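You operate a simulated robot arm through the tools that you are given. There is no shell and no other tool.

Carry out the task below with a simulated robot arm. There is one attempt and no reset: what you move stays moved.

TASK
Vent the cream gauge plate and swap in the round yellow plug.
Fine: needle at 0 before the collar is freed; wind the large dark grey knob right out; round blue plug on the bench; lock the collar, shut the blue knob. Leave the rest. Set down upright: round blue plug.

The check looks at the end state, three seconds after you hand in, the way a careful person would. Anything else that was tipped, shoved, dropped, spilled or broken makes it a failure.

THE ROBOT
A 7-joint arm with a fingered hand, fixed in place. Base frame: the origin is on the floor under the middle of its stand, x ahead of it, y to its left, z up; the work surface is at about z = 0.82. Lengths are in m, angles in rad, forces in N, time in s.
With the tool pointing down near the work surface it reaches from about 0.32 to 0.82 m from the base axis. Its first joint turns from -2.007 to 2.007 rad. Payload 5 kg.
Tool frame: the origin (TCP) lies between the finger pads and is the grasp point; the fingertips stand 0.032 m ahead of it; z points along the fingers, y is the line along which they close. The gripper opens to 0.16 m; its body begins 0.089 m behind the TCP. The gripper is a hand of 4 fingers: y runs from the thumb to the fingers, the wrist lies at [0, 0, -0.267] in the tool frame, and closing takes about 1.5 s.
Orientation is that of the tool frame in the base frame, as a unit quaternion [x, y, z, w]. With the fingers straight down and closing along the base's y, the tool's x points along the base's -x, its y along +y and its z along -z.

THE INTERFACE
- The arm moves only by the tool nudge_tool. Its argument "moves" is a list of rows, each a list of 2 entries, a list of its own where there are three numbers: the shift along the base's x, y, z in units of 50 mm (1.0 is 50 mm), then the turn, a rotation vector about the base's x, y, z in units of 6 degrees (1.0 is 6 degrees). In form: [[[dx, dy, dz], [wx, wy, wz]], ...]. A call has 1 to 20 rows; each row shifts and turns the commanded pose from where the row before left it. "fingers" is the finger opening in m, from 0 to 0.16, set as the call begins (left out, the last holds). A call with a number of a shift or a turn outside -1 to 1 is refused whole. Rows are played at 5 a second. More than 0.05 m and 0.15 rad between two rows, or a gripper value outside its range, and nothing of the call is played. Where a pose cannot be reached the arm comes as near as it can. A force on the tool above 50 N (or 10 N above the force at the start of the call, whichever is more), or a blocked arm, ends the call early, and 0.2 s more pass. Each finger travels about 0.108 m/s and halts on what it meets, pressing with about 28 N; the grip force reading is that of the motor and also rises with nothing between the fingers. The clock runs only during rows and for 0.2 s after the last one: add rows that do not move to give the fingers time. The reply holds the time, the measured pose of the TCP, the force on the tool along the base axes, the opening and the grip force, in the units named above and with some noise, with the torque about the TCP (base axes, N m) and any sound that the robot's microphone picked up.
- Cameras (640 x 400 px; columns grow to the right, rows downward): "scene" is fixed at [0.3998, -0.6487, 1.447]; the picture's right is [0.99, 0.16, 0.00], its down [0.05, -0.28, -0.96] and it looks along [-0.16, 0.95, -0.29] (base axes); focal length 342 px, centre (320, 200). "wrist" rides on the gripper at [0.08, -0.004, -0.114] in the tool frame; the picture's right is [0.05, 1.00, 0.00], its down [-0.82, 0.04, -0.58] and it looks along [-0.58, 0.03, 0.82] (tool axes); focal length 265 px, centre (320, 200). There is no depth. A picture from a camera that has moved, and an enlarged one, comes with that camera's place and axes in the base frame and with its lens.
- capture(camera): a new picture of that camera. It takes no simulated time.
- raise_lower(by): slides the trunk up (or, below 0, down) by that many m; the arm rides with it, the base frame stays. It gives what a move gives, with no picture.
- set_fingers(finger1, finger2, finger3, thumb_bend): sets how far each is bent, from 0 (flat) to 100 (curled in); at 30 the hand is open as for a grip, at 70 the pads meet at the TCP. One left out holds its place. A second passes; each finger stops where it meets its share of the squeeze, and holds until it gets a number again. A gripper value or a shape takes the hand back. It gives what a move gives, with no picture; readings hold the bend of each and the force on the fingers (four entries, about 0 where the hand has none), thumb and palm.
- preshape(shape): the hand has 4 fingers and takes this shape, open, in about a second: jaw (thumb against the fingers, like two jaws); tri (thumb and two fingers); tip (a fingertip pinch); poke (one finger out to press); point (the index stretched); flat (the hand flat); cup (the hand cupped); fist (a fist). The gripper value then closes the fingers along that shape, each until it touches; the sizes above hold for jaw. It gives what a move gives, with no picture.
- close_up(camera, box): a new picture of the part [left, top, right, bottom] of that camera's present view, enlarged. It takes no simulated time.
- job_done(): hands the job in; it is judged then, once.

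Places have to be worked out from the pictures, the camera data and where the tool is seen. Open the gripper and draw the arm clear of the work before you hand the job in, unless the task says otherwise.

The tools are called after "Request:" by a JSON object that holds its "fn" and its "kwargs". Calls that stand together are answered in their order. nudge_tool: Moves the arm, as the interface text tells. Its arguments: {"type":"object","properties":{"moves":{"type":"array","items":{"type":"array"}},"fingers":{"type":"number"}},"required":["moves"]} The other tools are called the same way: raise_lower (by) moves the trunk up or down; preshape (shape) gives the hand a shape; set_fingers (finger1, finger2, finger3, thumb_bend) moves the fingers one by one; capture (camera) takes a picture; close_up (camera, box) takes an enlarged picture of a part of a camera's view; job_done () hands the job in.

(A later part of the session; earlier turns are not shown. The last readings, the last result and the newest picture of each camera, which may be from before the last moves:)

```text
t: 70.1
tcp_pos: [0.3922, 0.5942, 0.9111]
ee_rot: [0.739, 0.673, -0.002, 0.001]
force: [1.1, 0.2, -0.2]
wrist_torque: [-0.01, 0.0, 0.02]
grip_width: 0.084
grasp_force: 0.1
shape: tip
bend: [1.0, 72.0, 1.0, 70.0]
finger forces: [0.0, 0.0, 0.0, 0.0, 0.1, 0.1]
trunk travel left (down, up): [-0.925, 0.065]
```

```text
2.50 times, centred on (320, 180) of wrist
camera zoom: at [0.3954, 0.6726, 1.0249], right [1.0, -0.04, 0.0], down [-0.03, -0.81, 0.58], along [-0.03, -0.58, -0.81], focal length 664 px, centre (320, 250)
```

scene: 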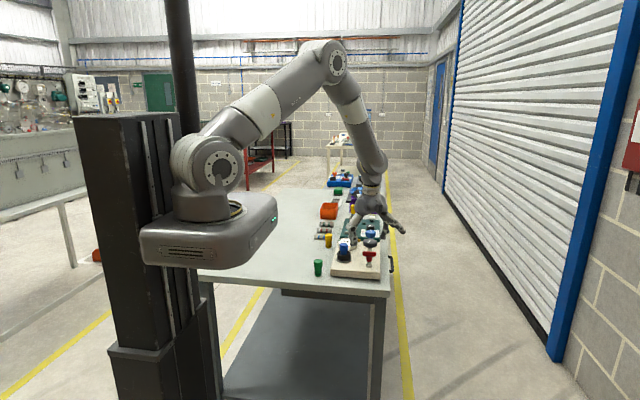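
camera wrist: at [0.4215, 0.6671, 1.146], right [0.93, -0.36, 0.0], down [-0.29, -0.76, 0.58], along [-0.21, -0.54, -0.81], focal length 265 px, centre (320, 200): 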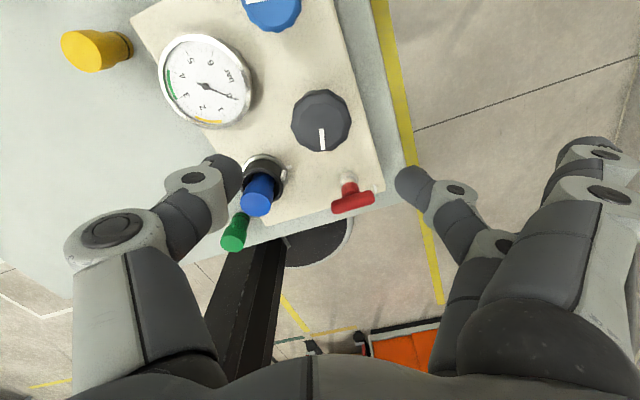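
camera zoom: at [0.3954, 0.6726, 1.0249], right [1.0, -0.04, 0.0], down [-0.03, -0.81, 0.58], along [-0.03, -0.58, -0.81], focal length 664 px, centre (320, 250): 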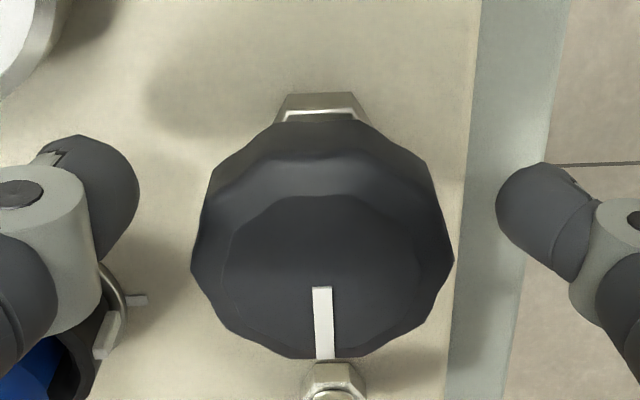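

The mark is at 270°, so the grey knob is done. I'll lift, switch to jaw shape and move over the collar while turning the hand back toward φ of about 90°, to see the collar closely.

Request:
{"fn": "nudge_tool", "kwargs": {"moves": [[[0, 0, 0.2], [0, 0, 0]], [[0, 0, 0.6], [0, 0, 0]], [[0, 0, 0.8], [0, 0, 0]], [[0, 0, 0.8], [0, 0, 0]], [[0, 0, 0.8], [0, 0, 0]], [[0, 0, 0], [0, 0, 0]]]}}

Request:
{"fn": "preshape", "kwargs": {"shape": "jaw"}}

Request:
{"fn": "nudge_tool", "kwargs": {"moves": [[[-0.12, -0.075, 0], [0, 0, 1]], [[-0.12, -0.075, 0], [0, 0, 1]], [[-0.12, -0.075, 0], [0, 0, 1]], [[-0.12, -0.075, 0], [0, 0, 1]], [[-0.12, -0.075, 0], [0, 0, 1]], [[-0.12, -0.075, 0], [0, 0, 1]], [[-0.12, -0.075, 0], [0, 0, 1]], [[-0.12, -0.075, 0], [0, 0, 1]], [[-0.12, -0.075, 0], [0, 0, 1]], [[-0.12, -0.075, 0], [0, 0, 1]], [[-0.12, -0.075, 0], [0, 0, 1]], [[-0.12, -0.075, 0], [0, 0, 1]], [[-0.12, -0.075, 0], [0, 0, 1]], [[-0.12, -0.075, 0], [0, 0, 1]], [[-0.12, -0.075, 0], [0, 0, 1]], [[-0.12, -0.075, 0], [0, 0, 0.8]], [[0, 0, 0], [0, 0, 0]], [[0, 0, 0], [0, 0, 0]]]}}

Request:
{"fn": "capture", "kwargs": {"camera": "wrist"}}

Request:
{"fn": "close_up", "kwargs": {"camera": "wrist", "box": [240, 40, 400, 140]}}

Request:
{"fn": "close_up", "kwargs": {"camera": "scene", "box": [325, 230, 373, 278]}}

```text
t: 71.5
tcp_pos: [0.3925, 0.5941, 1.0733]
ee_rot: [0.739, 0.673, -0.002, 0.0]
force: [0.0, 0.3, -0.6]
wrist_torque: [-0.04, 0.03, -0.02]
grip_width: 0.0843
grasp_force: 0.2
shape: tip
bend: [1.0, 72.0, 1.0, 70.0]
finger forces: [0.1, 0.1, 0.0, 0.1, 0.1, 0.1]
trunk travel left (down, up): [-0.925, 0.065]
```

```text
t: 72.4
tcp_pos: [0.3927, 0.593, 1.0726]
ee_rot: [0.739, 0.673, -0.002, 0.002]
force: [0.4, 0.3, 0.6]
wrist_torque: [-0.02, 0.01, 0.02]
grip_width: 0.1604
grasp_force: 0.1
shape: jaw
bend: [30.0, 30.0, 30.0, 30.0]
finger forces: [0.1, 0.0, 0.0, 0.0, 0.1, 0.0]
trunk travel left (down, up): [-0.925, 0.065]
```

```text
t: 76.2
tcp_pos: [0.2952, 0.5312, 1.0711]
ee_rot: [0.005, 1.0, -0.001, 0.003]
force: [-0.3, -0.1, -0.8]
wrist_torque: [0.02, -0.02, 0.01]
grip_width: 0.1599
grasp_force: 0.1
shape: jaw
bend: [30.0, 30.0, 30.0, 30.0]
finger forces: [0.0, 0.1, 0.0, 0.0, 0.0, 0.1]
trunk travel left (down, up): [-0.925, 0.065]
```

```text
taken
camera wrist: at [0.214, 0.527, 1.1853], right [-0.04, 1.0, 0.0], down [0.81, 0.04, 0.58], along [0.58, 0.02, -0.81], focal length 265 px, centre (320, 200)
```

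wrist: 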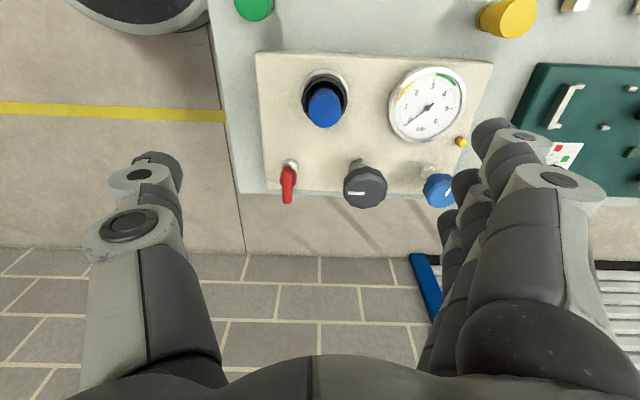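

```text
4.00 times, centred on (320, 90) of wrist
camera zoom: at [0.214, 0.527, 1.1853], right [-0.04, 1.0, 0.0], down [0.81, 0.04, 0.58], along [0.58, 0.02, -0.81], focal length 1062 px, centre (320, 640)
```

zoom: 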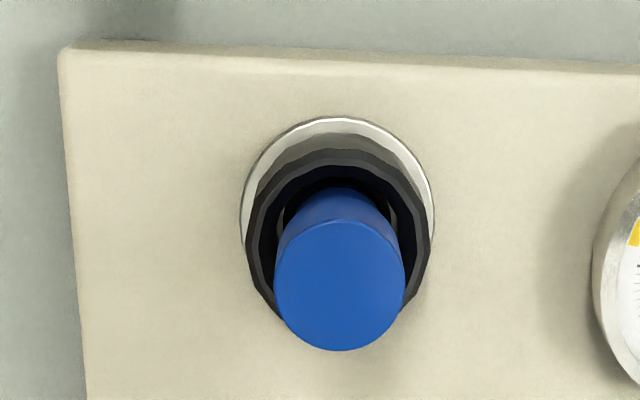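

```text
8.33 times, centred on (349, 254) of scene
camera zoom: at [0.3998, -0.6487, 1.447], right [0.99, 0.16, 0.0], down [0.05, -0.28, -0.96], along [-0.16, 0.95, -0.29], focal length 2853 px, centre (78, -250)
```

zoom: 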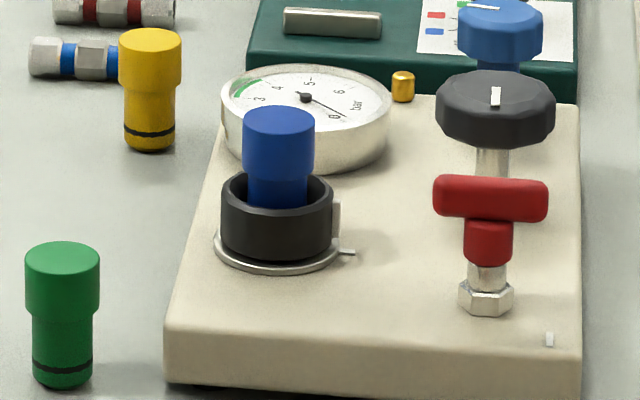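

The collar is a ring about 50 mm in diameter, z of about 0.85–0.876, with a white index mark lined up with one on the plate at +x. Its centre is about (0.2955, 0.536). I'll set φ to about 75°, narrow the opening to 0.08 and descend to just above the plug to check alignment.

Request:
{"fn": "nudge_tool", "kwargs": {"moves": [[[0, 0.03, 0], [0, 0, -1]], [[0, 0.03, 0], [0, 0, -1]], [[0.01, 0.03, 0], [0, 0, -0.6]], [[0, 0, -0.6], [0, 0, 0]], [[0, 0, -0.6], [0, 0, 0]], [[0, 0, -0.6], [0, 0, 0]], [[0, 0, -0.4], [0, 0, 0]], [[0, 0, 0], [0, 0, 0]], [[0, 0, 0], [0, 0, 0]]], "fingers": 0.08}}

Request:
{"fn": "capture", "kwargs": {"camera": "wrist"}}

Request:
{"fn": "close_up", "kwargs": {"camera": "scene", "box": [315, 210, 395, 278]}}

```text
t: 78.2
tcp_pos: [0.2968, 0.5363, 0.963]
ee_rot: [0.141, 0.99, -0.003, 0.002]
force: [0.3, 0.0, 0.4]
wrist_torque: [0.01, 0.0, -0.03]
grip_width: 0.0809
grasp_force: 0.1
shape: jaw
bend: [72.0, 72.0, 72.0, 70.0]
finger forces: [0.0, 0.0, 0.0, 0.0, 0.0, 0.1]
trunk travel left (down, up): [-0.925, 0.065]
```

```text
taken
camera wrist: at [0.2166, 0.5549, 1.0759], right [0.23, 0.97, 0.0], down [0.79, -0.18, 0.58], along [0.57, -0.14, -0.81], focal length 265 px, centre (320, 200)
```

wrist: 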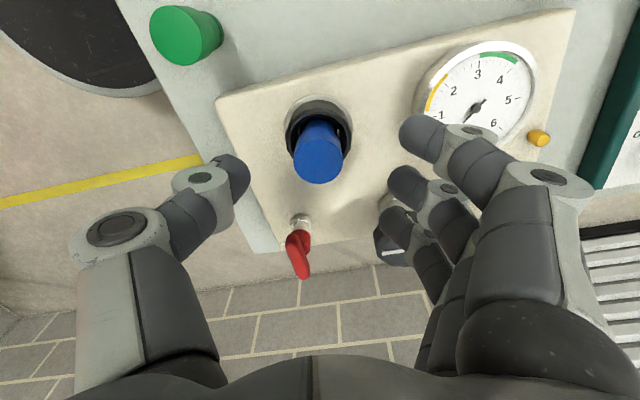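

```text
5.88 times, centred on (355, 244) of scene
camera zoom: at [0.3998, -0.6487, 1.447], right [0.99, 0.16, 0.0], down [0.05, -0.28, -0.96], along [-0.16, 0.95, -0.29], focal length 2014 px, centre (114, -59)
```

zoom: 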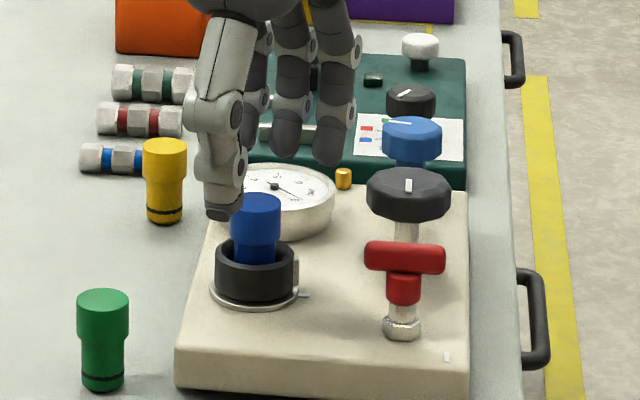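

I'll enlarge the wrist view to centre on the plug and collar precisely before going down.

Request:
{"fn": "close_up", "kwargs": {"camera": "wrist", "box": [260, 80, 388, 200]}}

```text
3.33 times, centred on (324, 140) of wrist
camera zoom: at [0.2166, 0.5549, 1.0759], right [0.23, 0.97, 0.0], down [0.79, -0.18, 0.58], along [0.57, -0.14, -0.81], focal length 885 px, centre (307, 400)
```

zoom: 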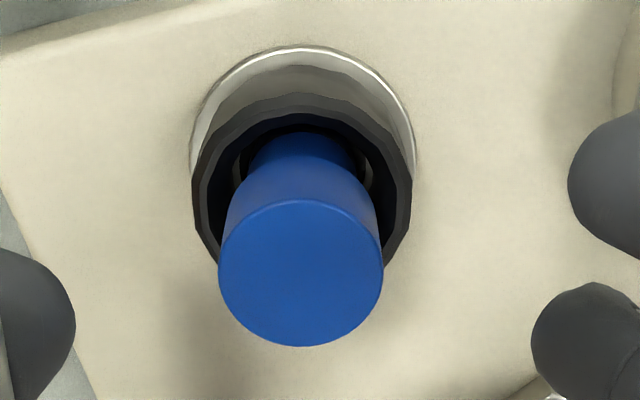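

The plug and collar are within 1 mm of the TCP axis. I'll descend to z of about 0.888 so the fingertips straddle the collar above its flange.

Request:
{"fn": "nudge_tool", "kwargs": {"moves": [[[0.01, -0.02, -0.4], [0, 0, 0]], [[0, 0, -0.4], [0, 0, 0]], [[0, 0, -0.4], [0, 0, 0]], [[0, 0, -0.3], [0, 0, 0]], [[0, 0, 0], [0, 0, 0]], [[0, 0, 0], [0, 0, 0]]]}}

Request:
{"fn": "capture", "kwargs": {"camera": "wrist"}}

Request:
{"fn": "close_up", "kwargs": {"camera": "scene", "box": [320, 210, 390, 275]}}

```text
t: 79.6
tcp_pos: [0.2971, 0.5345, 0.8894]
ee_rot: [0.14, 0.99, 0.0, 0.003]
force: [0.9, 0.7, 15.6]
wrist_torque: [0.87, -0.07, -0.04]
grip_width: 0.0808
grasp_force: 0.1
shape: jaw
bend: [73.0, 73.0, 73.0, 70.0]
finger forces: [6.8, 5.1, 3.7, 0.0, 0.0, 0.0]
trunk travel left (down, up): [-0.925, 0.065]
```

```text
taken
camera wrist: at [0.2181, 0.5528, 1.002], right [0.23, 0.97, 0.0], down [0.79, -0.19, 0.58], along [0.57, -0.13, -0.81], focal length 265 px, centre (320, 200)
```

wrist: 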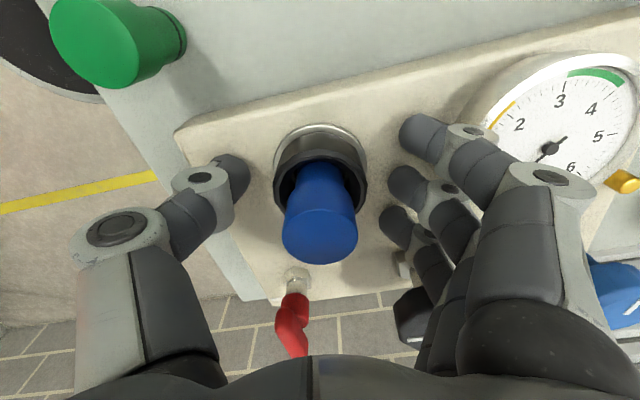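

```text
6.15 times, centred on (355, 242) of scene
camera zoom: at [0.3998, -0.6487, 1.447], right [0.99, 0.16, 0.0], down [0.05, -0.28, -0.96], along [-0.16, 0.95, -0.29], focal length 2107 px, centre (105, -62)
```

zoom: 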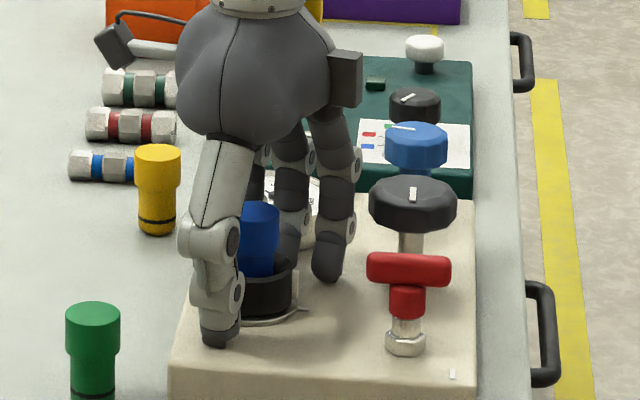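

The three fingertips are touching the plate, with 15 N upward. I'll raise 5 mm to take that off before closing.

Request:
{"fn": "nudge_tool", "kwargs": {"moves": [[[0, 0.01, 0.1], [0, 0, 0]], [[0, 0, 0], [0, 0, 0]], [[0, 0, 0], [0, 0, 0]]]}}

Request:
{"fn": "close_up", "kwargs": {"camera": "scene", "box": [330, 225, 380, 270]}}

Request:
{"fn": "close_up", "kwargs": {"camera": "wrist", "box": [200, 100, 440, 280]}}

```text
t: 80.4
tcp_pos: [0.2976, 0.5348, 0.8927]
ee_rot: [0.141, 0.99, -0.003, 0.003]
force: [0.1, 0.1, 0.7]
wrist_torque: [0.02, 0.04, -0.03]
grip_width: 0.0807
grasp_force: 0.1
shape: jaw
bend: [72.0, 72.0, 72.0, 70.0]
finger forces: [0.1, 0.0, 0.0, 0.0, 0.0, 0.0]
trunk travel left (down, up): [-0.925, 0.065]
```

```text
8.89 times, centred on (355, 248) of scene
camera zoom: at [0.3998, -0.6487, 1.447], right [0.99, 0.16, 0.0], down [0.05, -0.28, -0.96], along [-0.16, 0.95, -0.29], focal length 3043 px, centre (9, -222)
```

zoom: 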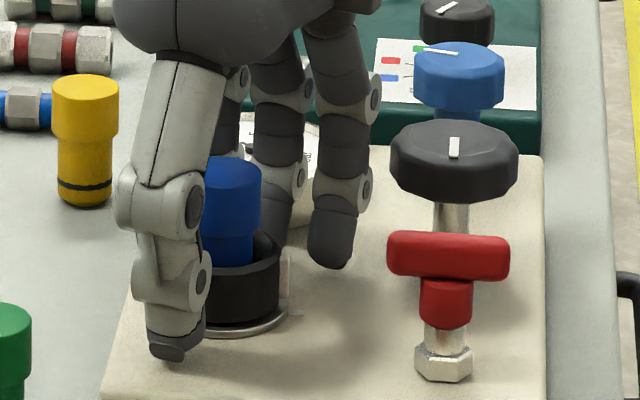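

```text
2.22 times, centred on (320, 190) of wrist
camera zoom: at [0.2182, 0.5533, 1.0054], right [0.23, 0.97, 0.0], down [0.79, -0.18, 0.58], along [0.56, -0.14, -0.81], focal length 590 px, centre (320, 222)
```

zoom: 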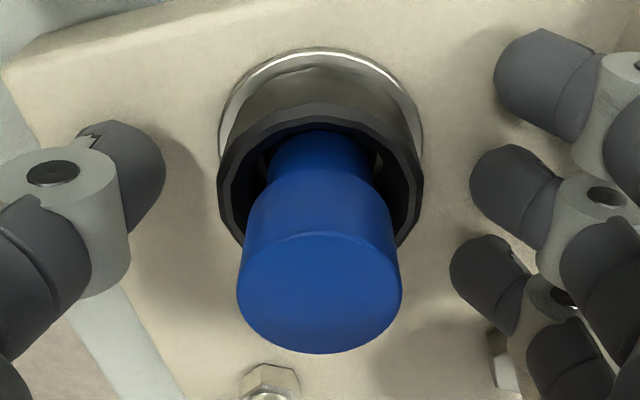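

The fingertips are free now. I'll raise another 2 mm for margin and close on the collar.

Request:
{"fn": "nudge_tool", "kwargs": {"moves": [[[0, 0, 0.05], [0, 0, 0]], [[0, 0, 0], [0, 0, 0]]]}}

Request:
{"fn": "nudge_tool", "kwargs": {"moves": [[[0, 0, 0], [0, 0, 0]], [[0, 0, 0], [0, 0, 0]], [[0, 0, 0], [0, 0, 0]], [[0, 0, 0], [0, 0, 0]], [[0, 0, 0], [0, 0, 0]], [[0, 0, 0], [0, 0, 0]]], "fingers": 0.03}}

Request:
{"fn": "close_up", "kwargs": {"camera": "scene", "box": [330, 225, 380, 270]}}

Request:
{"fn": "close_up", "kwargs": {"camera": "wrist", "box": [200, 100, 440, 280]}}

```text
t: 81.0
tcp_pos: [0.2971, 0.5358, 0.895]
ee_rot: [0.141, 0.99, -0.002, 0.002]
force: [0.3, -0.1, 0.0]
wrist_torque: [-0.05, -0.01, -0.03]
grip_width: 0.0805
grasp_force: 0.0
shape: jaw
bend: [72.0, 72.0, 72.0, 70.0]
finger forces: [0.0, 0.0, 0.0, 0.0, 0.0, 0.0]
trunk travel left (down, up): [-0.925, 0.065]
```

```text
t: 82.4
tcp_pos: [0.2973, 0.5364, 0.8956]
ee_rot: [0.141, 0.99, -0.002, 0.002]
force: [-0.7, -1.5, -3.5]
wrist_torque: [0.01, 0.02, -0.04]
grip_width: 0.0302
grasp_force: 28.0
shape: jaw
bend: [72.0, 73.0, 71.0, 70.0]
finger forces: [7.2, 8.4, 7.1, 0.0, 25.6, 0.0]
trunk travel left (down, up): [-0.925, 0.065]
```

```text
8.89 times, centred on (355, 248) of scene
camera zoom: at [0.3998, -0.6487, 1.447], right [0.99, 0.16, 0.0], down [0.05, -0.28, -0.96], along [-0.16, 0.95, -0.29], focal length 3043 px, centre (9, -222)
```

zoom: 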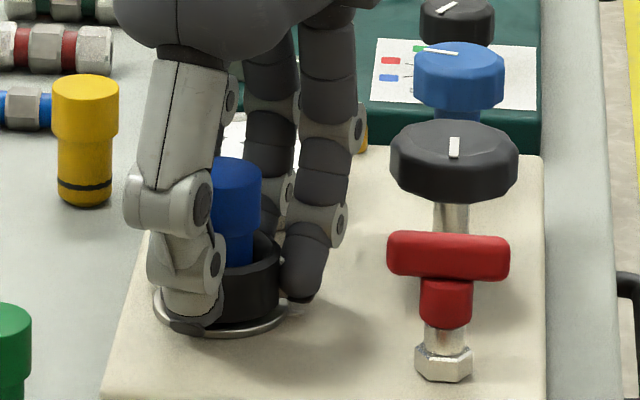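

```text
2.22 times, centred on (320, 190) of wrist
camera zoom: at [0.2184, 0.5534, 1.0078], right [0.23, 0.97, 0.0], down [0.79, -0.18, 0.58], along [0.56, -0.14, -0.81], focal length 590 px, centre (320, 222)
```

zoom: 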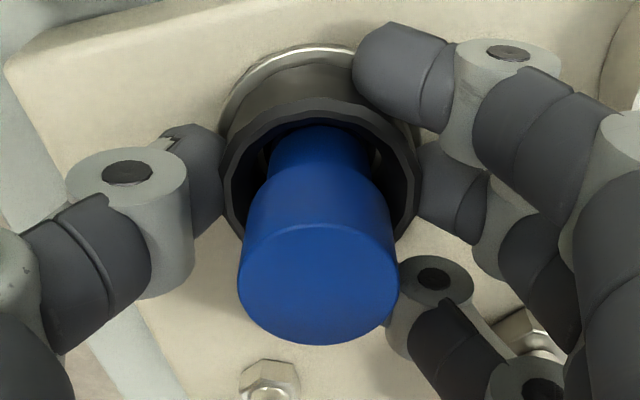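

All four digits have hold of the collar. I'll turn it CCW 18° and read the torque and mark.

Request:
{"fn": "nudge_tool", "kwargs": {"moves": [[[0, 0, 0], [0, 0, 0.6]], [[0, 0, 0], [0, 0, 0.6]], [[0, 0, 0], [0, 0, 0.6]], [[0, 0, 0], [0, 0, 0.6]], [[0, 0, 0], [0, 0, 0.6]], [[0, 0, 0], [0, 0, 0]]]}}

Request:
{"fn": "close_up", "kwargs": {"camera": "scene", "box": [330, 225, 380, 270]}}

Request:
{"fn": "close_up", "kwargs": {"camera": "wrist", "box": [200, 100, 440, 280]}}

```text
t: 83.8
tcp_pos: [0.297, 0.5353, 0.8946]
ee_rot: [-0.016, 1.0, -0.001, 0.002]
force: [-1.9, -2.4, -2.3]
wrist_torque: [0.01, 0.01, -0.02]
grip_width: 0.0303
grasp_force: 28.0
shape: jaw
bend: [72.0, 73.0, 71.0, 70.0]
finger forces: [7.7, 8.6, 7.0, 0.0, 25.5, 0.0]
trunk travel left (down, up): [-0.925, 0.065]
```

```text
8.89 times, centred on (355, 248) of scene
camera zoom: at [0.3998, -0.6487, 1.447], right [0.99, 0.16, 0.0], down [0.05, -0.28, -0.96], along [-0.16, 0.95, -0.29], focal length 3043 px, centre (9, -222)
```

zoom: 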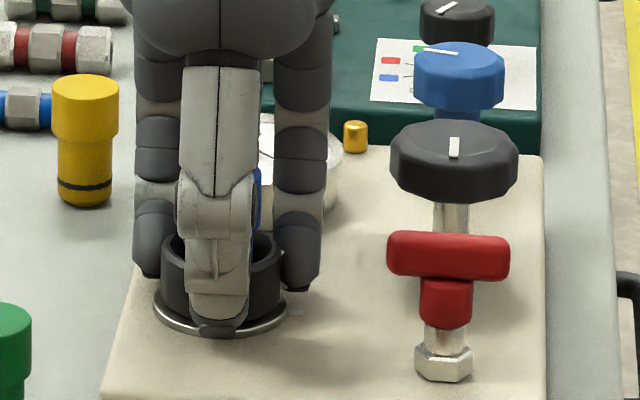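

```text
2.22 times, centred on (320, 190) of wrist
camera zoom: at [0.2164, 0.5284, 1.0078], right [-0.08, 1.0, 0.0], down [0.81, 0.07, 0.58], along [0.58, 0.05, -0.81], focal length 590 px, centre (320, 222)
```

zoom: 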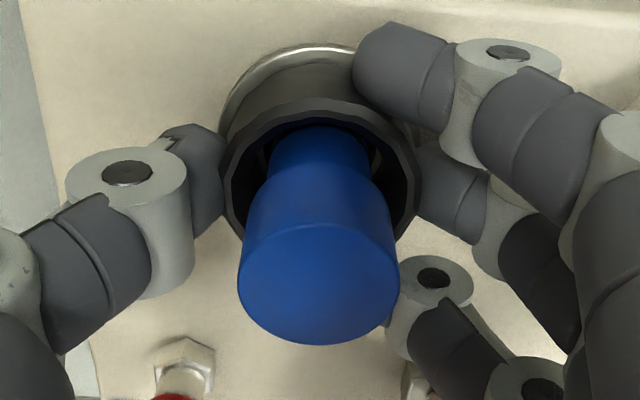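

The collar turned along with the hand at almost no torque. I'll continue CCW 36°.

Request:
{"fn": "nudge_tool", "kwargs": {"moves": [[[0, 0, 0], [0, 0, 0.75]], [[0, 0, 0], [0, 0, 0.75]], [[0, 0, 0], [0, 0, 0.75]], [[0, 0, 0], [0, 0, 0.75]], [[0, 0, 0], [0, 0, 0.75]], [[0, 0, 0], [0, 0, 0.75]], [[0, 0, 0], [0, 0, 0.75]], [[0, 0, 0], [0, 0, 0.75]], [[0, 0, 0], [0, 0, 0]]]}}

Request:
{"fn": "close_up", "kwargs": {"camera": "scene", "box": [330, 225, 380, 270]}}

Request:
{"fn": "close_up", "kwargs": {"camera": "wrist", "box": [200, 100, 440, 280]}}

```text
t: 85.8
tcp_pos: [0.2971, 0.5361, 0.8951]
ee_rot: [-0.325, 0.946, 0.0, 0.003]
force: [-0.3, 3.4, 4.3]
wrist_torque: [0.11, 0.04, -0.03]
grip_width: 0.0302
grasp_force: 27.9
shape: jaw
bend: [72.0, 73.0, 71.0, 70.0]
finger forces: [7.9, 10.3, 9.0, 0.0, 25.1, 0.0]
trunk travel left (down, up): [-0.925, 0.065]
```

```text
8.89 times, centred on (355, 248) of scene
camera zoom: at [0.3998, -0.6487, 1.447], right [0.99, 0.16, 0.0], down [0.05, -0.28, -0.96], along [-0.16, 0.95, -0.29], focal length 3043 px, centre (9, -222)
```

zoom: 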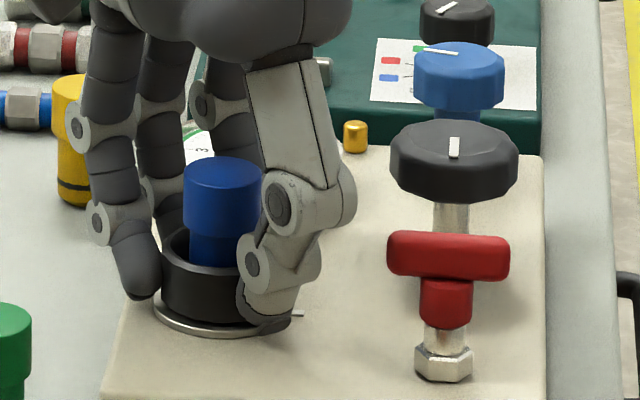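

```text
2.22 times, centred on (320, 190) of wrist
camera zoom: at [0.2353, 0.4823, 1.0074], right [-0.65, 0.76, 0.0], down [0.61, 0.53, 0.58], along [0.44, 0.38, -0.81], focal length 590 px, centre (320, 222)
```

zoom: 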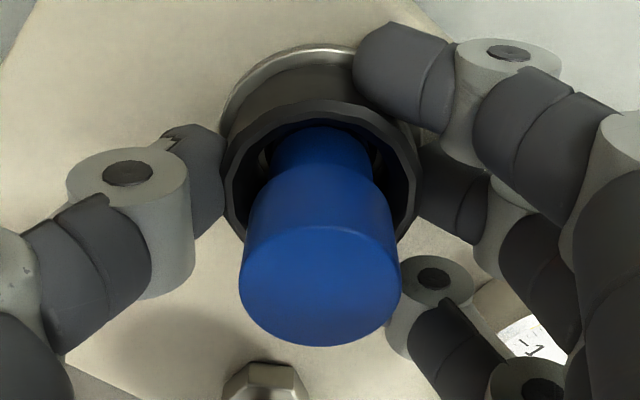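

The collar has turned 54° with no stop yet. I'll release, wind the hand back to φ of about 75° and re-grip for another stroke.

Request:
{"fn": "nudge_tool", "kwargs": {"moves": [[[0, 0, 0], [0, 0, 0]], [[0, 0, 0], [0, 0, 0]], [[0, 0, 0], [0, 0, 0]], [[0, 0, 0], [0, 0, -1]], [[0, 0, 0], [0, 0, -1]], [[0, 0, 0], [0, 0, -1]], [[0, 0, 0], [0, 0, -1]], [[0, 0, 0], [0, 0, -1]], [[0, 0, 0], [0, 0, -1]], [[0, 0, 0], [0, 0, -1]], [[0, 0, 0], [0, 0, -1]], [[0, 0, 0], [0, 0, -1]], [[0, 0, 0], [0, 0, 0]], [[0, 0, 0], [0, 0, 0]]], "fingers": 0.075}}

Request:
{"fn": "close_up", "kwargs": {"camera": "scene", "box": [330, 225, 380, 270]}}

Request:
{"fn": "close_up", "kwargs": {"camera": "wrist", "box": [200, 100, 440, 280]}}

```text
t: 88.8
tcp_pos: [0.2968, 0.5354, 0.8956]
ee_rot: [0.142, 0.99, -0.002, 0.002]
force: [-0.1, -0.5, 0.4]
wrist_torque: [-0.01, 0.01, -0.01]
grip_width: 0.0743
grasp_force: 0.2
shape: jaw
bend: [73.0, 73.0, 73.0, 70.0]
finger forces: [0.0, 0.0, 0.0, 0.0, 0.0, 0.0]
trunk travel left (down, up): [-0.925, 0.065]
```

```text
8.89 times, centred on (355, 248) of scene
camera zoom: at [0.3998, -0.6487, 1.447], right [0.99, 0.16, 0.0], down [0.05, -0.28, -0.96], along [-0.16, 0.95, -0.29], focal length 3043 px, centre (9, -222)
```

zoom: 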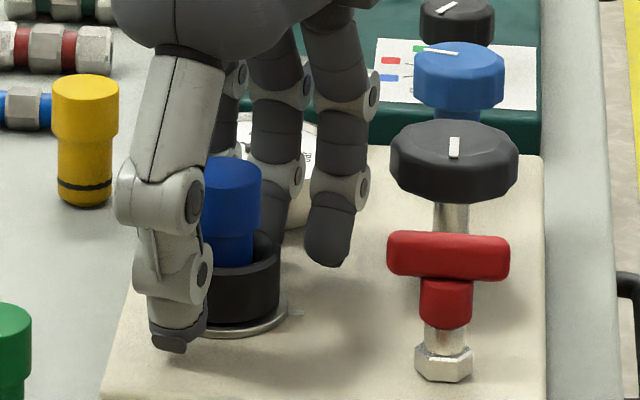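

```text
2.22 times, centred on (320, 190) of wrist
camera zoom: at [0.2178, 0.5532, 1.0078], right [0.23, 0.97, 0.0], down [0.79, -0.19, 0.58], along [0.56, -0.14, -0.81], focal length 590 px, centre (320, 222)
```

zoom: 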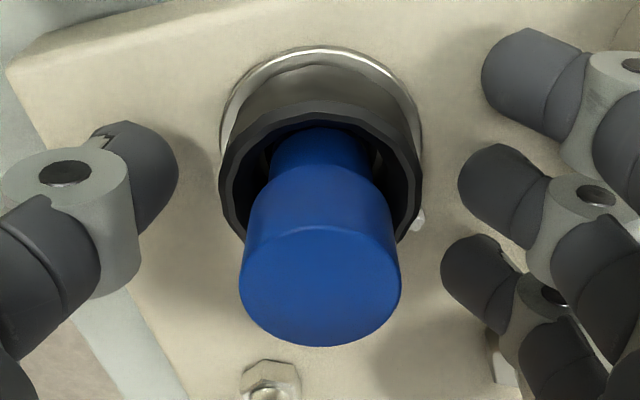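

The collar's white lug has moved to about 50°, confirming the rotation. I'll re-grip and turn another 36° CCW, checking torque.

Request:
{"fn": "nudge_tool", "kwargs": {"moves": [[[0, 0, 0], [0, 0, 0]], [[0, 0, 0], [0, 0, 0]], [[0, 0, 0], [0, 0, 0]], [[0, 0, 0], [0, 0, 0]], [[0, 0, 0], [0, 0, 0]], [[0, 0, 0], [0, 0, 0]]], "fingers": 0.03}}

Request:
{"fn": "nudge_tool", "kwargs": {"moves": [[[0, 0, 0], [0, 0, 0.6]], [[0, 0, 0], [0, 0, 0.6]], [[0, 0, 0], [0, 0, 0.6]], [[0, 0, 0], [0, 0, 0.6]], [[0, 0, 0], [0, 0, 0.6]], [[0, 0, 0], [0, 0, 0]]]}}

Request:
{"fn": "close_up", "kwargs": {"camera": "wrist", "box": [200, 100, 440, 280]}}

```text
t: 90.2
tcp_pos: [0.2979, 0.5349, 0.8957]
ee_rot: [0.141, 0.99, -0.003, 0.004]
force: [0.5, -1.4, -2.0]
wrist_torque: [0.0, 0.02, -0.02]
grip_width: 0.0289
grasp_force: 27.8
shape: jaw
bend: [71.0, 73.0, 71.0, 70.0]
finger forces: [9.3, 9.5, 6.8, 0.0, 25.8, 0.0]
trunk travel left (down, up): [-0.925, 0.065]
```

```text
t: 91.6
tcp_pos: [0.2972, 0.5348, 0.8948]
ee_rot: [-0.016, 1.0, -0.002, 0.002]
force: [2.2, -2.6, -4.3]
wrist_torque: [-0.02, 0.02, -0.02]
grip_width: 0.029
grasp_force: 27.8
shape: jaw
bend: [71.0, 73.0, 71.0, 70.0]
finger forces: [9.0, 9.4, 6.7, 0.0, 26.2, 0.1]
trunk travel left (down, up): [-0.925, 0.065]
```

```text
2.22 times, centred on (320, 190) of wrist
camera zoom: at [0.2161, 0.5277, 1.0077], right [-0.08, 1.0, 0.0], down [0.81, 0.07, 0.58], along [0.58, 0.05, -0.81], focal length 590 px, centre (320, 222)
```

zoom: 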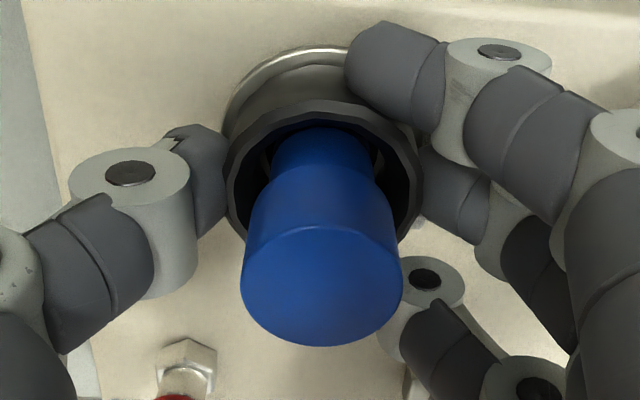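

No torque yet at 72° total. I'll continue another 18°, to about 90° total.

Request:
{"fn": "nudge_tool", "kwargs": {"moves": [[[0, 0, 0], [0, 0, 0.6]], [[0, 0, 0], [0, 0, 0.6]], [[0, 0, 0], [0, 0, 0.6]], [[0, 0, 0], [0, 0, 0.6]], [[0, 0, 0], [0, 0, 0.6]], [[0, 0, 0], [0, 0, 0]]]}}

Request:
{"fn": "nudge_tool", "kwargs": {"moves": [[[0, 0, 0], [0, 0, 0.5]], [[0, 0, 0], [0, 0, 0.5]], [[0, 0, 0], [0, 0, 0.5]], [[0, 0, 0], [0, 0, 0]]]}}

Request:
{"fn": "close_up", "kwargs": {"camera": "wrist", "box": [200, 100, 440, 280]}}

Request:
{"fn": "close_up", "kwargs": {"camera": "scene", "box": [330, 225, 380, 270]}}

```text
t: 93.0
tcp_pos: [0.2975, 0.5357, 0.8935]
ee_rot: [-0.172, 0.985, -0.001, 0.003]
force: [3.2, -4.0, -3.2]
wrist_torque: [-0.05, 0.04, -0.23]
grip_width: 0.0288
grasp_force: 28.6
shape: jaw
bend: [71.0, 73.0, 71.0, 70.0]
finger forces: [9.1, 9.2, 7.0, 0.0, 27.1, 0.0]
trunk travel left (down, up): [-0.925, 0.065]
```

```text
t: 94.0
tcp_pos: [0.2972, 0.5349, 0.8935]
ee_rot: [-0.249, 0.968, -0.001, 0.003]
force: [3.0, -4.2, -3.2]
wrist_torque: [-0.14, 0.14, -1.14]
grip_width: 0.0285
grasp_force: 28.1
shape: jaw
bend: [71.0, 73.0, 72.0, 70.0]
finger forces: [9.9, 11.3, 21.6, 0.1, 29.9, 0.1]
trunk travel left (down, up): [-0.925, 0.065]
```

```text
2.22 times, centred on (320, 190) of wrist
camera zoom: at [0.2278, 0.4922, 1.0076], right [-0.53, 0.85, 0.0], down [0.69, 0.43, 0.58], along [0.49, 0.3, -0.81], focal length 590 px, centre (320, 222)
```

zoom: 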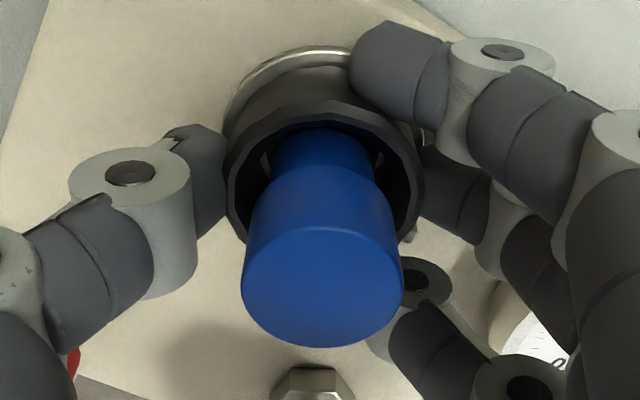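

```text
8.89 times, centred on (355, 248) of scene
camera zoom: at [0.3998, -0.6487, 1.447], right [0.99, 0.16, 0.0], down [0.05, -0.28, -0.96], along [-0.16, 0.95, -0.29], focal length 3043 px, centre (9, -222)
```

zoom: 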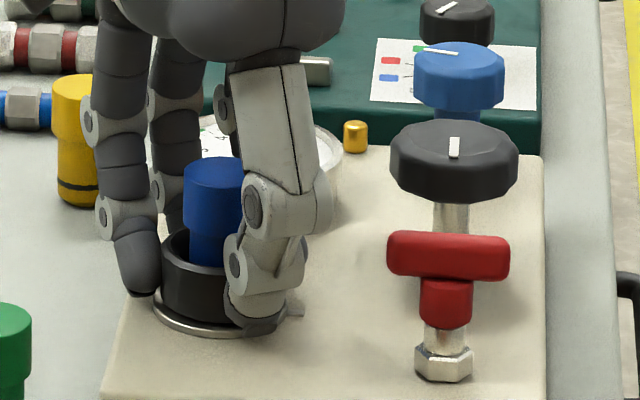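

Torque climbs to 1.14 N·m at about 95°, so the collar has reached its free stop after about 90°. I'll unload the strain, then release the collar.

Request:
{"fn": "nudge_tool", "kwargs": {"moves": [[[0, 0, 0], [0, 0, -0.5]], [[0, 0, 0], [0, 0, -0.5]], [[0, 0, 0], [0, 0, -0.2]], [[0, 0, 0], [0, 0, 0]], [[0, 0, 0], [0, 0, 0]]]}}

Request:
{"fn": "nudge_tool", "kwargs": {"moves": [[[0, 0, 0], [0, 0, 0]], [[0, 0, 0], [0, 0, 0]], [[0, 0, 0], [0, 0, 0]], [[0, 0, 0], [0, 0, 0]]], "fingers": 0.08}}

Request:
{"fn": "close_up", "kwargs": {"camera": "wrist", "box": [200, 100, 440, 280]}}

```text
t: 95.2
tcp_pos: [0.2974, 0.5356, 0.8942]
ee_rot: [-0.187, 0.982, -0.002, 0.002]
force: [-1.2, -8.2, -6.6]
wrist_torque: [-0.18, 0.09, 0.01]
grip_width: 0.0284
grasp_force: 27.9
shape: jaw
bend: [71.0, 73.0, 72.0, 70.0]
finger forces: [17.4, 9.0, 10.9, 0.1, 27.5, 0.1]
trunk travel left (down, up): [-0.925, 0.065]
```

```text
t: 96.2
tcp_pos: [0.2981, 0.5353, 0.8952]
ee_rot: [-0.187, 0.982, 0.0, 0.003]
force: [0.3, 0.4, 0.4]
wrist_torque: [-0.01, -0.02, 0.02]
grip_width: 0.0792
grasp_force: 0.1
shape: jaw
bend: [72.0, 72.0, 72.0, 70.0]
finger forces: [0.0, 0.1, 0.0, 0.0, 0.0, 0.1]
trunk travel left (down, up): [-0.925, 0.065]
```

```text
2.22 times, centred on (320, 190) of wrist
camera zoom: at [0.2232, 0.5021, 1.0081], right [-0.41, 0.91, 0.0], down [0.74, 0.34, 0.58], along [0.53, 0.24, -0.81], focal length 590 px, centre (320, 222)
```

zoom: 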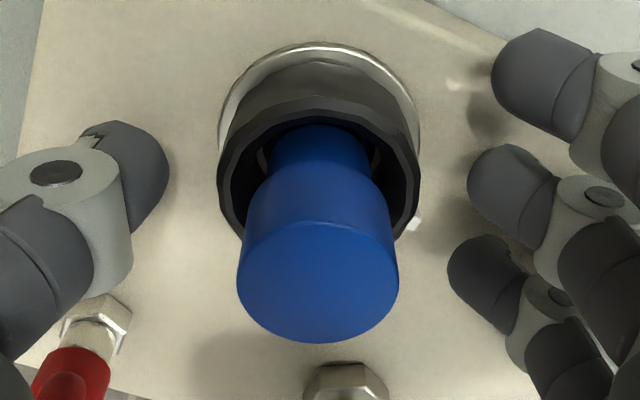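

The collar lug is now at about 88°, freed. I'll raise to z of about 0.919 and close on the blue plug's cap.

Request:
{"fn": "nudge_tool", "kwargs": {"moves": [[[-0.01, 0, 0.24], [0, 0, 0]], [[0, 0, 0.22], [0, 0, 0]], [[0, 0, 0], [0, 0, 0]], [[0, 0, 0], [0, 0, 0]]]}}

Request:
{"fn": "nudge_tool", "kwargs": {"moves": [[[0, 0, 0], [0, 0, 0]], [[0, 0, 0], [0, 0, 0]], [[0, 0, 0], [0, 0, 0]], [[0, 0, 0], [0, 0, 0]], [[0, 0, 0], [0, 0, 0]], [[0, 0, 0], [0, 0, 0]]], "fingers": 0.01}}

Request:
{"fn": "close_up", "kwargs": {"camera": "wrist", "box": [200, 100, 440, 280]}}

Request:
{"fn": "close_up", "kwargs": {"camera": "scene", "box": [330, 225, 380, 270]}}

```text
t: 97.2
tcp_pos: [0.2967, 0.5342, 0.9181]
ee_rot: [-0.188, 0.982, -0.001, 0.003]
force: [-0.7, -0.5, 0.3]
wrist_torque: [-0.02, 0.02, 0.01]
grip_width: 0.0791
grasp_force: 0.1
shape: jaw
bend: [72.0, 72.0, 72.0, 70.0]
finger forces: [0.0, 0.0, 0.0, 0.1, 0.0, 0.1]
trunk travel left (down, up): [-0.925, 0.065]
```

```text
t: 98.6
tcp_pos: [0.297, 0.5333, 0.9177]
ee_rot: [-0.187, 0.982, -0.001, 0.003]
force: [2.3, -2.6, -0.1]
wrist_torque: [-0.1, -0.02, -0.01]
grip_width: 0.0092
grasp_force: 28.4
shape: jaw
bend: [69.0, 70.0, 69.0, 72.0]
finger forces: [0.1, 17.0, 0.0, 0.1, 19.6, 0.1]
trunk travel left (down, up): [-0.925, 0.065]
```

```text
2.22 times, centred on (320, 190) of wrist
camera zoom: at [0.2228, 0.5004, 1.0312], right [-0.41, 0.91, 0.0], down [0.74, 0.34, 0.58], along [0.53, 0.24, -0.81], focal length 590 px, centre (320, 222)
```

zoom: 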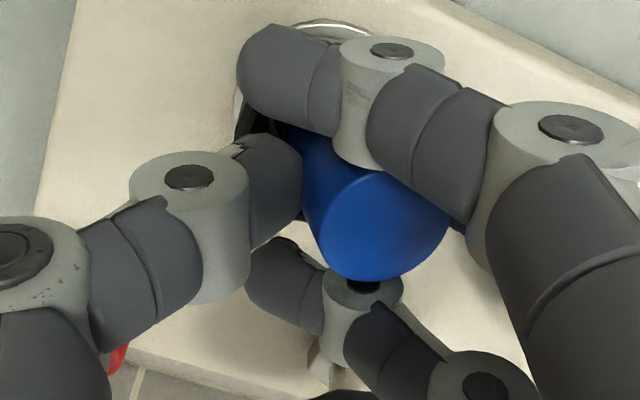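

```text
8.89 times, centred on (355, 248) of scene
camera zoom: at [0.3998, -0.6487, 1.447], right [0.99, 0.16, 0.0], down [0.05, -0.28, -0.96], along [-0.16, 0.95, -0.29], focal length 3043 px, centre (9, -222)
```

zoom: 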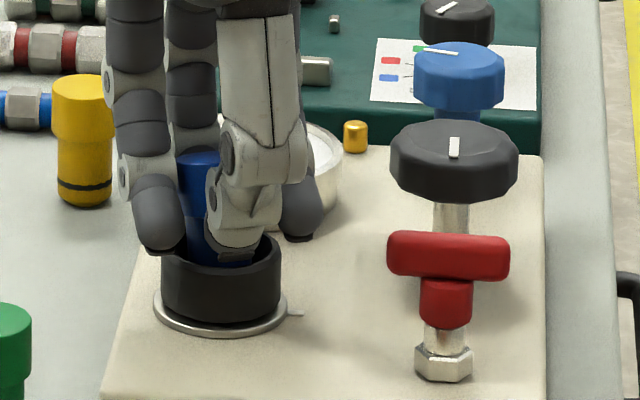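

The plug is gripped by finger 2 and the thumb with about 18 N, hooked just under the cap. I'll pull straight up slowly, 25 mm first.

Request:
{"fn": "nudge_tool", "kwargs": {"moves": [[[0, 0, 0.1], [0, 0, 0]], [[0, 0, 0.1], [0, 0, 0]], [[0, 0, 0.1], [0, 0, 0]], [[0, 0, 0.1], [0, 0, 0]], [[0, 0, 0.1], [0, 0, 0]], [[0, 0, 0], [0, 0, 0]]]}}

Request:
{"fn": "close_up", "kwargs": {"camera": "scene", "box": [330, 220, 380, 270]}}

```text
t: 100.0
tcp_pos: [0.2977, 0.5352, 0.9433]
ee_rot: [-0.187, 0.982, -0.001, 0.003]
force: [0.3, -0.2, -0.7]
wrist_torque: [-0.07, -0.01, 0.01]
grip_width: 0.0088
grasp_force: 28.2
shape: jaw
bend: [69.0, 70.0, 69.0, 72.0]
finger forces: [0.1, 17.8, 0.0, 0.1, 17.3, 0.1]
trunk travel left (down, up): [-0.925, 0.065]
```

```text
8.00 times, centred on (355, 245) of scene
camera zoom: at [0.3998, -0.6487, 1.447], right [0.99, 0.16, 0.0], down [0.05, -0.28, -0.96], along [-0.16, 0.95, -0.29], focal length 2739 px, centre (40, -160)
```

zoom: 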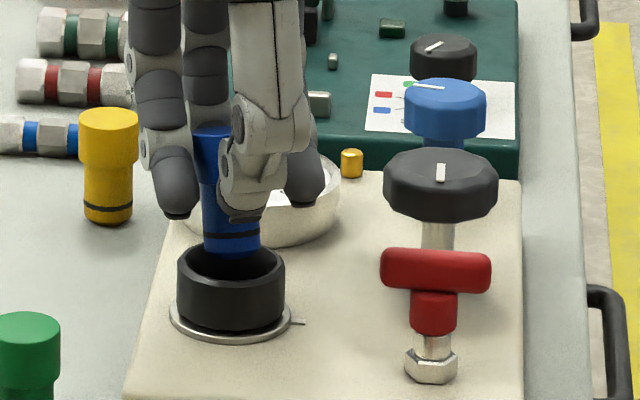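

The blue plug came free cleanly and its O-ring end is visible. I'll lift on to z of about 1.03 and check how it hangs in the hand.

Request:
{"fn": "nudge_tool", "kwargs": {"moves": [[[0, 0, 0.3], [0, 0, 0]], [[0, 0, 0.5], [0, 0, 0]], [[0, 0, 0.5], [0, 0, 0]], [[0, 0, 0.5], [0, 0, 0]], [[0, 0, 0], [0, 0, 0]], [[0, 0, 0], [0, 0, 0]]]}}

Request:
{"fn": "close_up", "kwargs": {"camera": "scene", "box": [325, 195, 385, 245]}}

Request:
{"fn": "capture", "kwargs": {"camera": "wrist"}}

```text
t: 101.4
tcp_pos: [0.2971, 0.535, 1.0319]
ee_rot: [-0.187, 0.982, -0.001, 0.003]
force: [0.2, -0.8, -1.0]
wrist_torque: [0.01, 0.01, 0.02]
grip_width: 0.0088
grasp_force: 28.1
shape: jaw
bend: [69.0, 70.0, 69.0, 72.0]
finger forces: [0.0, 17.8, 0.0, 0.0, 17.4, 0.1]
trunk travel left (down, up): [-0.925, 0.065]
```

```text
8.00 times, centred on (355, 220) of scene
camera zoom: at [0.3998, -0.6487, 1.447], right [0.99, 0.16, 0.0], down [0.05, -0.28, -0.96], along [-0.16, 0.95, -0.29], focal length 2739 px, centre (40, 40)
```

zoom: 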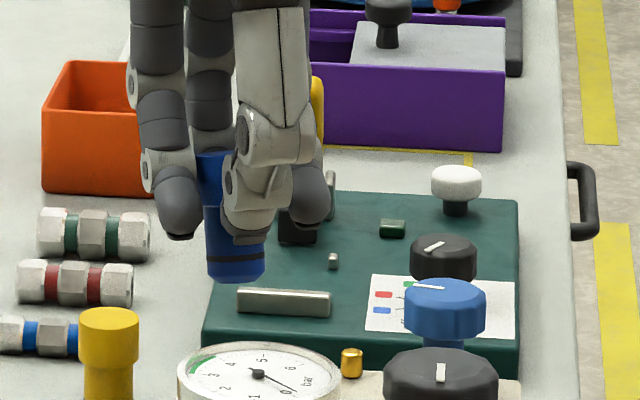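

```text
taken
camera wrist: at [0.223, 0.5013, 1.145], right [-0.42, 0.91, 0.0], down [0.74, 0.34, 0.58], along [0.53, 0.24, -0.81], focal length 265 px, centre (320, 200)
```

wrist: 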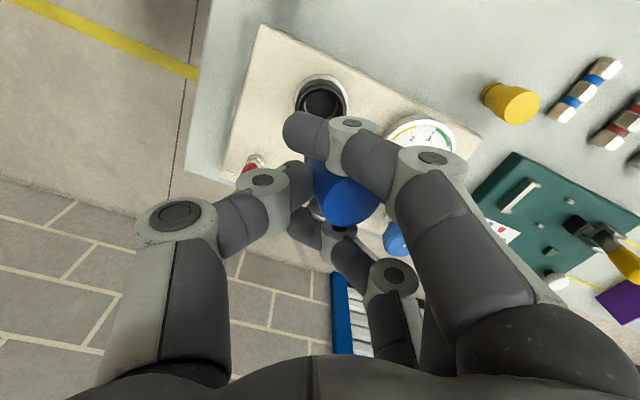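

The plug hangs vertically, its bottom about 0.052–0.056 m below the TCP. I'll carry it to the clear bench spot at about (0.16, 0.60), between the green and yellow plugs, and go down to just above the bench.

Request:
{"fn": "nudge_tool", "kwargs": {"moves": [[[-0.548, 0.26, 0], [0, 0, 0]], [[-0.548, 0.26, 0], [0, 0, 0]], [[-0.548, 0.26, 0], [0, 0, 0]], [[-0.548, 0.26, 0], [0, 0, 0]], [[-0.548, 0.26, 0], [0, 0, 0]], [[0, 0, -0.6], [0, 0, 0]], [[0, 0, -0.6], [0, 0, 0]], [[0, 0, -0.6], [0, 0, 0]], [[0, 0, -0.6], [0, 0, 0]], [[0, 0, -0.4], [0, 0, 0]], [[0, 0, 0], [0, 0, 0]], [[0, 0, 0], [0, 0, 0]]]}}

Request:
{"fn": "close_up", "kwargs": {"camera": "scene", "box": [295, 205, 375, 270]}}

Request:
{"fn": "capture", "kwargs": {"camera": "wrist"}}

```text
t: 104.0
tcp_pos: [0.1608, 0.5975, 0.8929]
ee_rot: [-0.186, 0.982, -0.001, 0.003]
force: [0.1, 0.5, -0.3]
wrist_torque: [-0.03, -0.03, 0.0]
grip_width: 0.0087
grasp_force: 27.8
shape: jaw
bend: [69.0, 70.0, 69.0, 72.0]
finger forces: [0.1, 17.7, 0.0, 0.0, 17.2, 0.0]
trunk travel left (down, up): [-0.925, 0.065]
```

```text
6.15 times, centred on (335, 238) of scene
camera zoom: at [0.3998, -0.6487, 1.447], right [0.99, 0.16, 0.0], down [0.05, -0.28, -0.96], along [-0.16, 0.95, -0.29], focal length 2107 px, centre (228, -31)
```

zoom: 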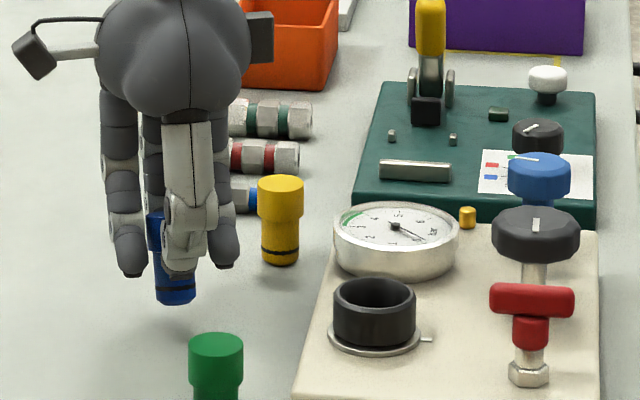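

```text
taken
camera wrist: at [0.0855, 0.5649, 1.006], right [-0.41, 0.91, 0.0], down [0.74, 0.34, 0.58], along [0.53, 0.24, -0.81], focal length 265 px, centre (320, 200)
```

wrist: 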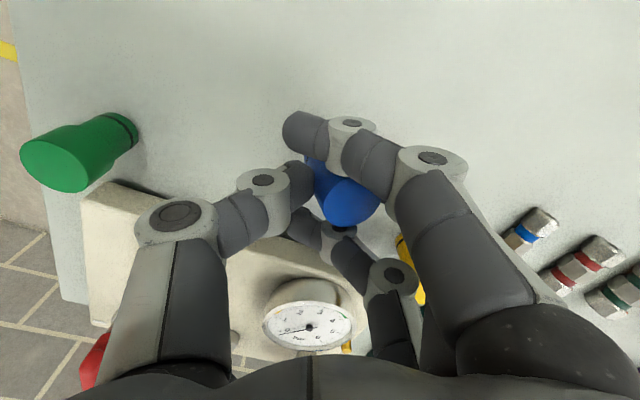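

The plug is about 15–20 mm above the bench, well clear of the green and yellow plugs. I'll lower it gently in small steps, watching for contact force.

Request:
{"fn": "nudge_tool", "kwargs": {"moves": [[[0, 0, -0.1], [0, 0, 0]], [[0, 0, -0.1], [0, 0, 0]], [[0, 0, -0.05], [0, 0, 0]], [[0, 0, 0], [0, 0, 0]]]}}

Request:
{"fn": "nudge_tool", "kwargs": {"moves": [[[0, 0, -0.04], [0, 0, 0]], [[0, 0, -0.04], [0, 0, 0]], [[0, 0, 0], [0, 0, 0]]]}}

Request:
{"fn": "close_up", "kwargs": {"camera": "scene", "box": [300, 220, 350, 260]}}

```text
t: 105.0
tcp_pos: [0.1598, 0.5997, 0.8794]
ee_rot: [-0.187, 0.982, -0.001, 0.003]
force: [-0.4, -0.4, 0.0]
wrist_torque: [-0.03, -0.01, 0.04]
grip_width: 0.0089
grasp_force: 27.8
shape: jaw
bend: [69.0, 70.0, 69.0, 72.0]
finger forces: [0.1, 17.7, 0.1, 0.0, 17.2, 0.1]
trunk travel left (down, up): [-0.925, 0.065]
```

```text
t: 105.8
tcp_pos: [0.1598, 0.6006, 0.8761]
ee_rot: [-0.187, 0.982, 0.0, 0.003]
force: [-0.4, 0.6, 5.2]
wrist_torque: [0.07, 0.06, 0.0]
grip_width: 0.0093
grasp_force: 28.0
shape: jaw
bend: [69.0, 70.0, 69.0, 73.0]
finger forces: [0.1, 18.3, 0.0, 0.0, 16.7, 0.1]
trunk travel left (down, up): [-0.925, 0.065]
```

```text
10.00 times, centred on (325, 240) of scene
camera zoom: at [0.3998, -0.6487, 1.447], right [0.99, 0.16, 0.0], down [0.05, -0.28, -0.96], along [-0.16, 0.95, -0.29], focal length 3424 px, centre (270, -200)
```

zoom: 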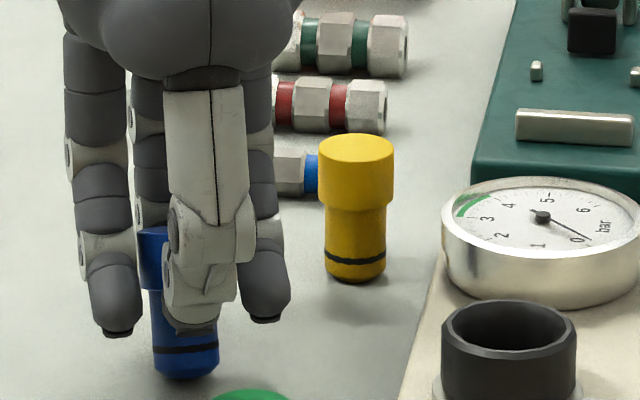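

There is contact with the bench: 5 N at TCP z=0.876. I'll open the fingers slowly to release the plug upright.

Request:
{"fn": "nudge_tool", "kwargs": {"moves": [[[0, 0, 0], [0, 0, 0]], [[0, 0, 0], [0, 0, 0]], [[0, 0, 0], [0, 0, 0]]], "fingers": 0.03}}

Request:
{"fn": "nudge_tool", "kwargs": {"moves": [[[0, 0, 0], [0, 0, 0]], [[0, 0, 0], [0, 0, 0]], [[0, 0, 0], [0, 0, 0]], [[0, 0, 0], [0, 0, 0]]], "fingers": 0.08}}

Request:
{"fn": "close_up", "kwargs": {"camera": "scene", "box": [300, 220, 350, 260]}}

Request:
{"fn": "capture", "kwargs": {"camera": "wrist"}}

```text
t: 106.6
tcp_pos: [0.1605, 0.6011, 0.8756]
ee_rot: [-0.188, 0.982, -0.002, 0.002]
force: [0.4, -0.2, -0.3]
wrist_torque: [0.0, -0.02, -0.02]
grip_width: 0.0297
grasp_force: 0.0
shape: jaw
bend: [73.0, 73.0, 73.0, 70.0]
finger forces: [0.0, 0.3, 0.1, 0.0, 0.2, 0.0]
trunk travel left (down, up): [-0.925, 0.065]
```

```text
t: 107.6
tcp_pos: [0.1612, 0.6009, 0.8752]
ee_rot: [-0.186, 0.982, -0.002, 0.003]
force: [0.0, -0.4, 0.1]
wrist_torque: [0.01, 0.0, 0.01]
grip_width: 0.0791
grasp_force: 0.1
shape: jaw
bend: [72.0, 72.0, 72.0, 70.0]
finger forces: [0.0, 0.0, 0.0, 0.0, 0.0, 0.0]
trunk travel left (down, up): [-0.925, 0.065]
```

```text
10.00 times, centred on (325, 240) of scene
camera zoom: at [0.3998, -0.6487, 1.447], right [0.99, 0.16, 0.0], down [0.05, -0.28, -0.96], along [-0.16, 0.95, -0.29], focal length 3424 px, centre (270, -200)
```

zoom: 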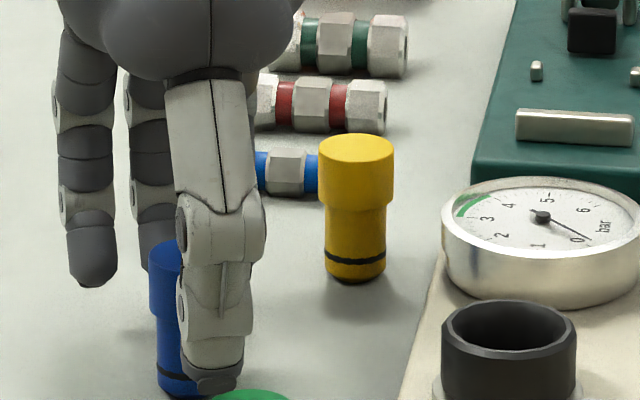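

```text
taken
camera wrist: at [0.0857, 0.5663, 0.9888], right [-0.42, 0.91, 0.0], down [0.74, 0.34, 0.58], along [0.53, 0.24, -0.81], focal length 265 px, centre (320, 200)
```

wrist: 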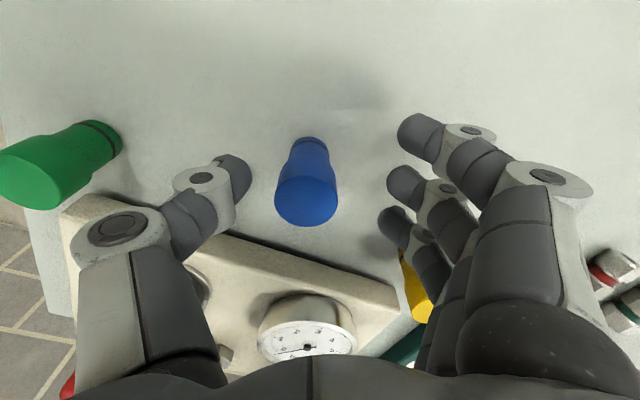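

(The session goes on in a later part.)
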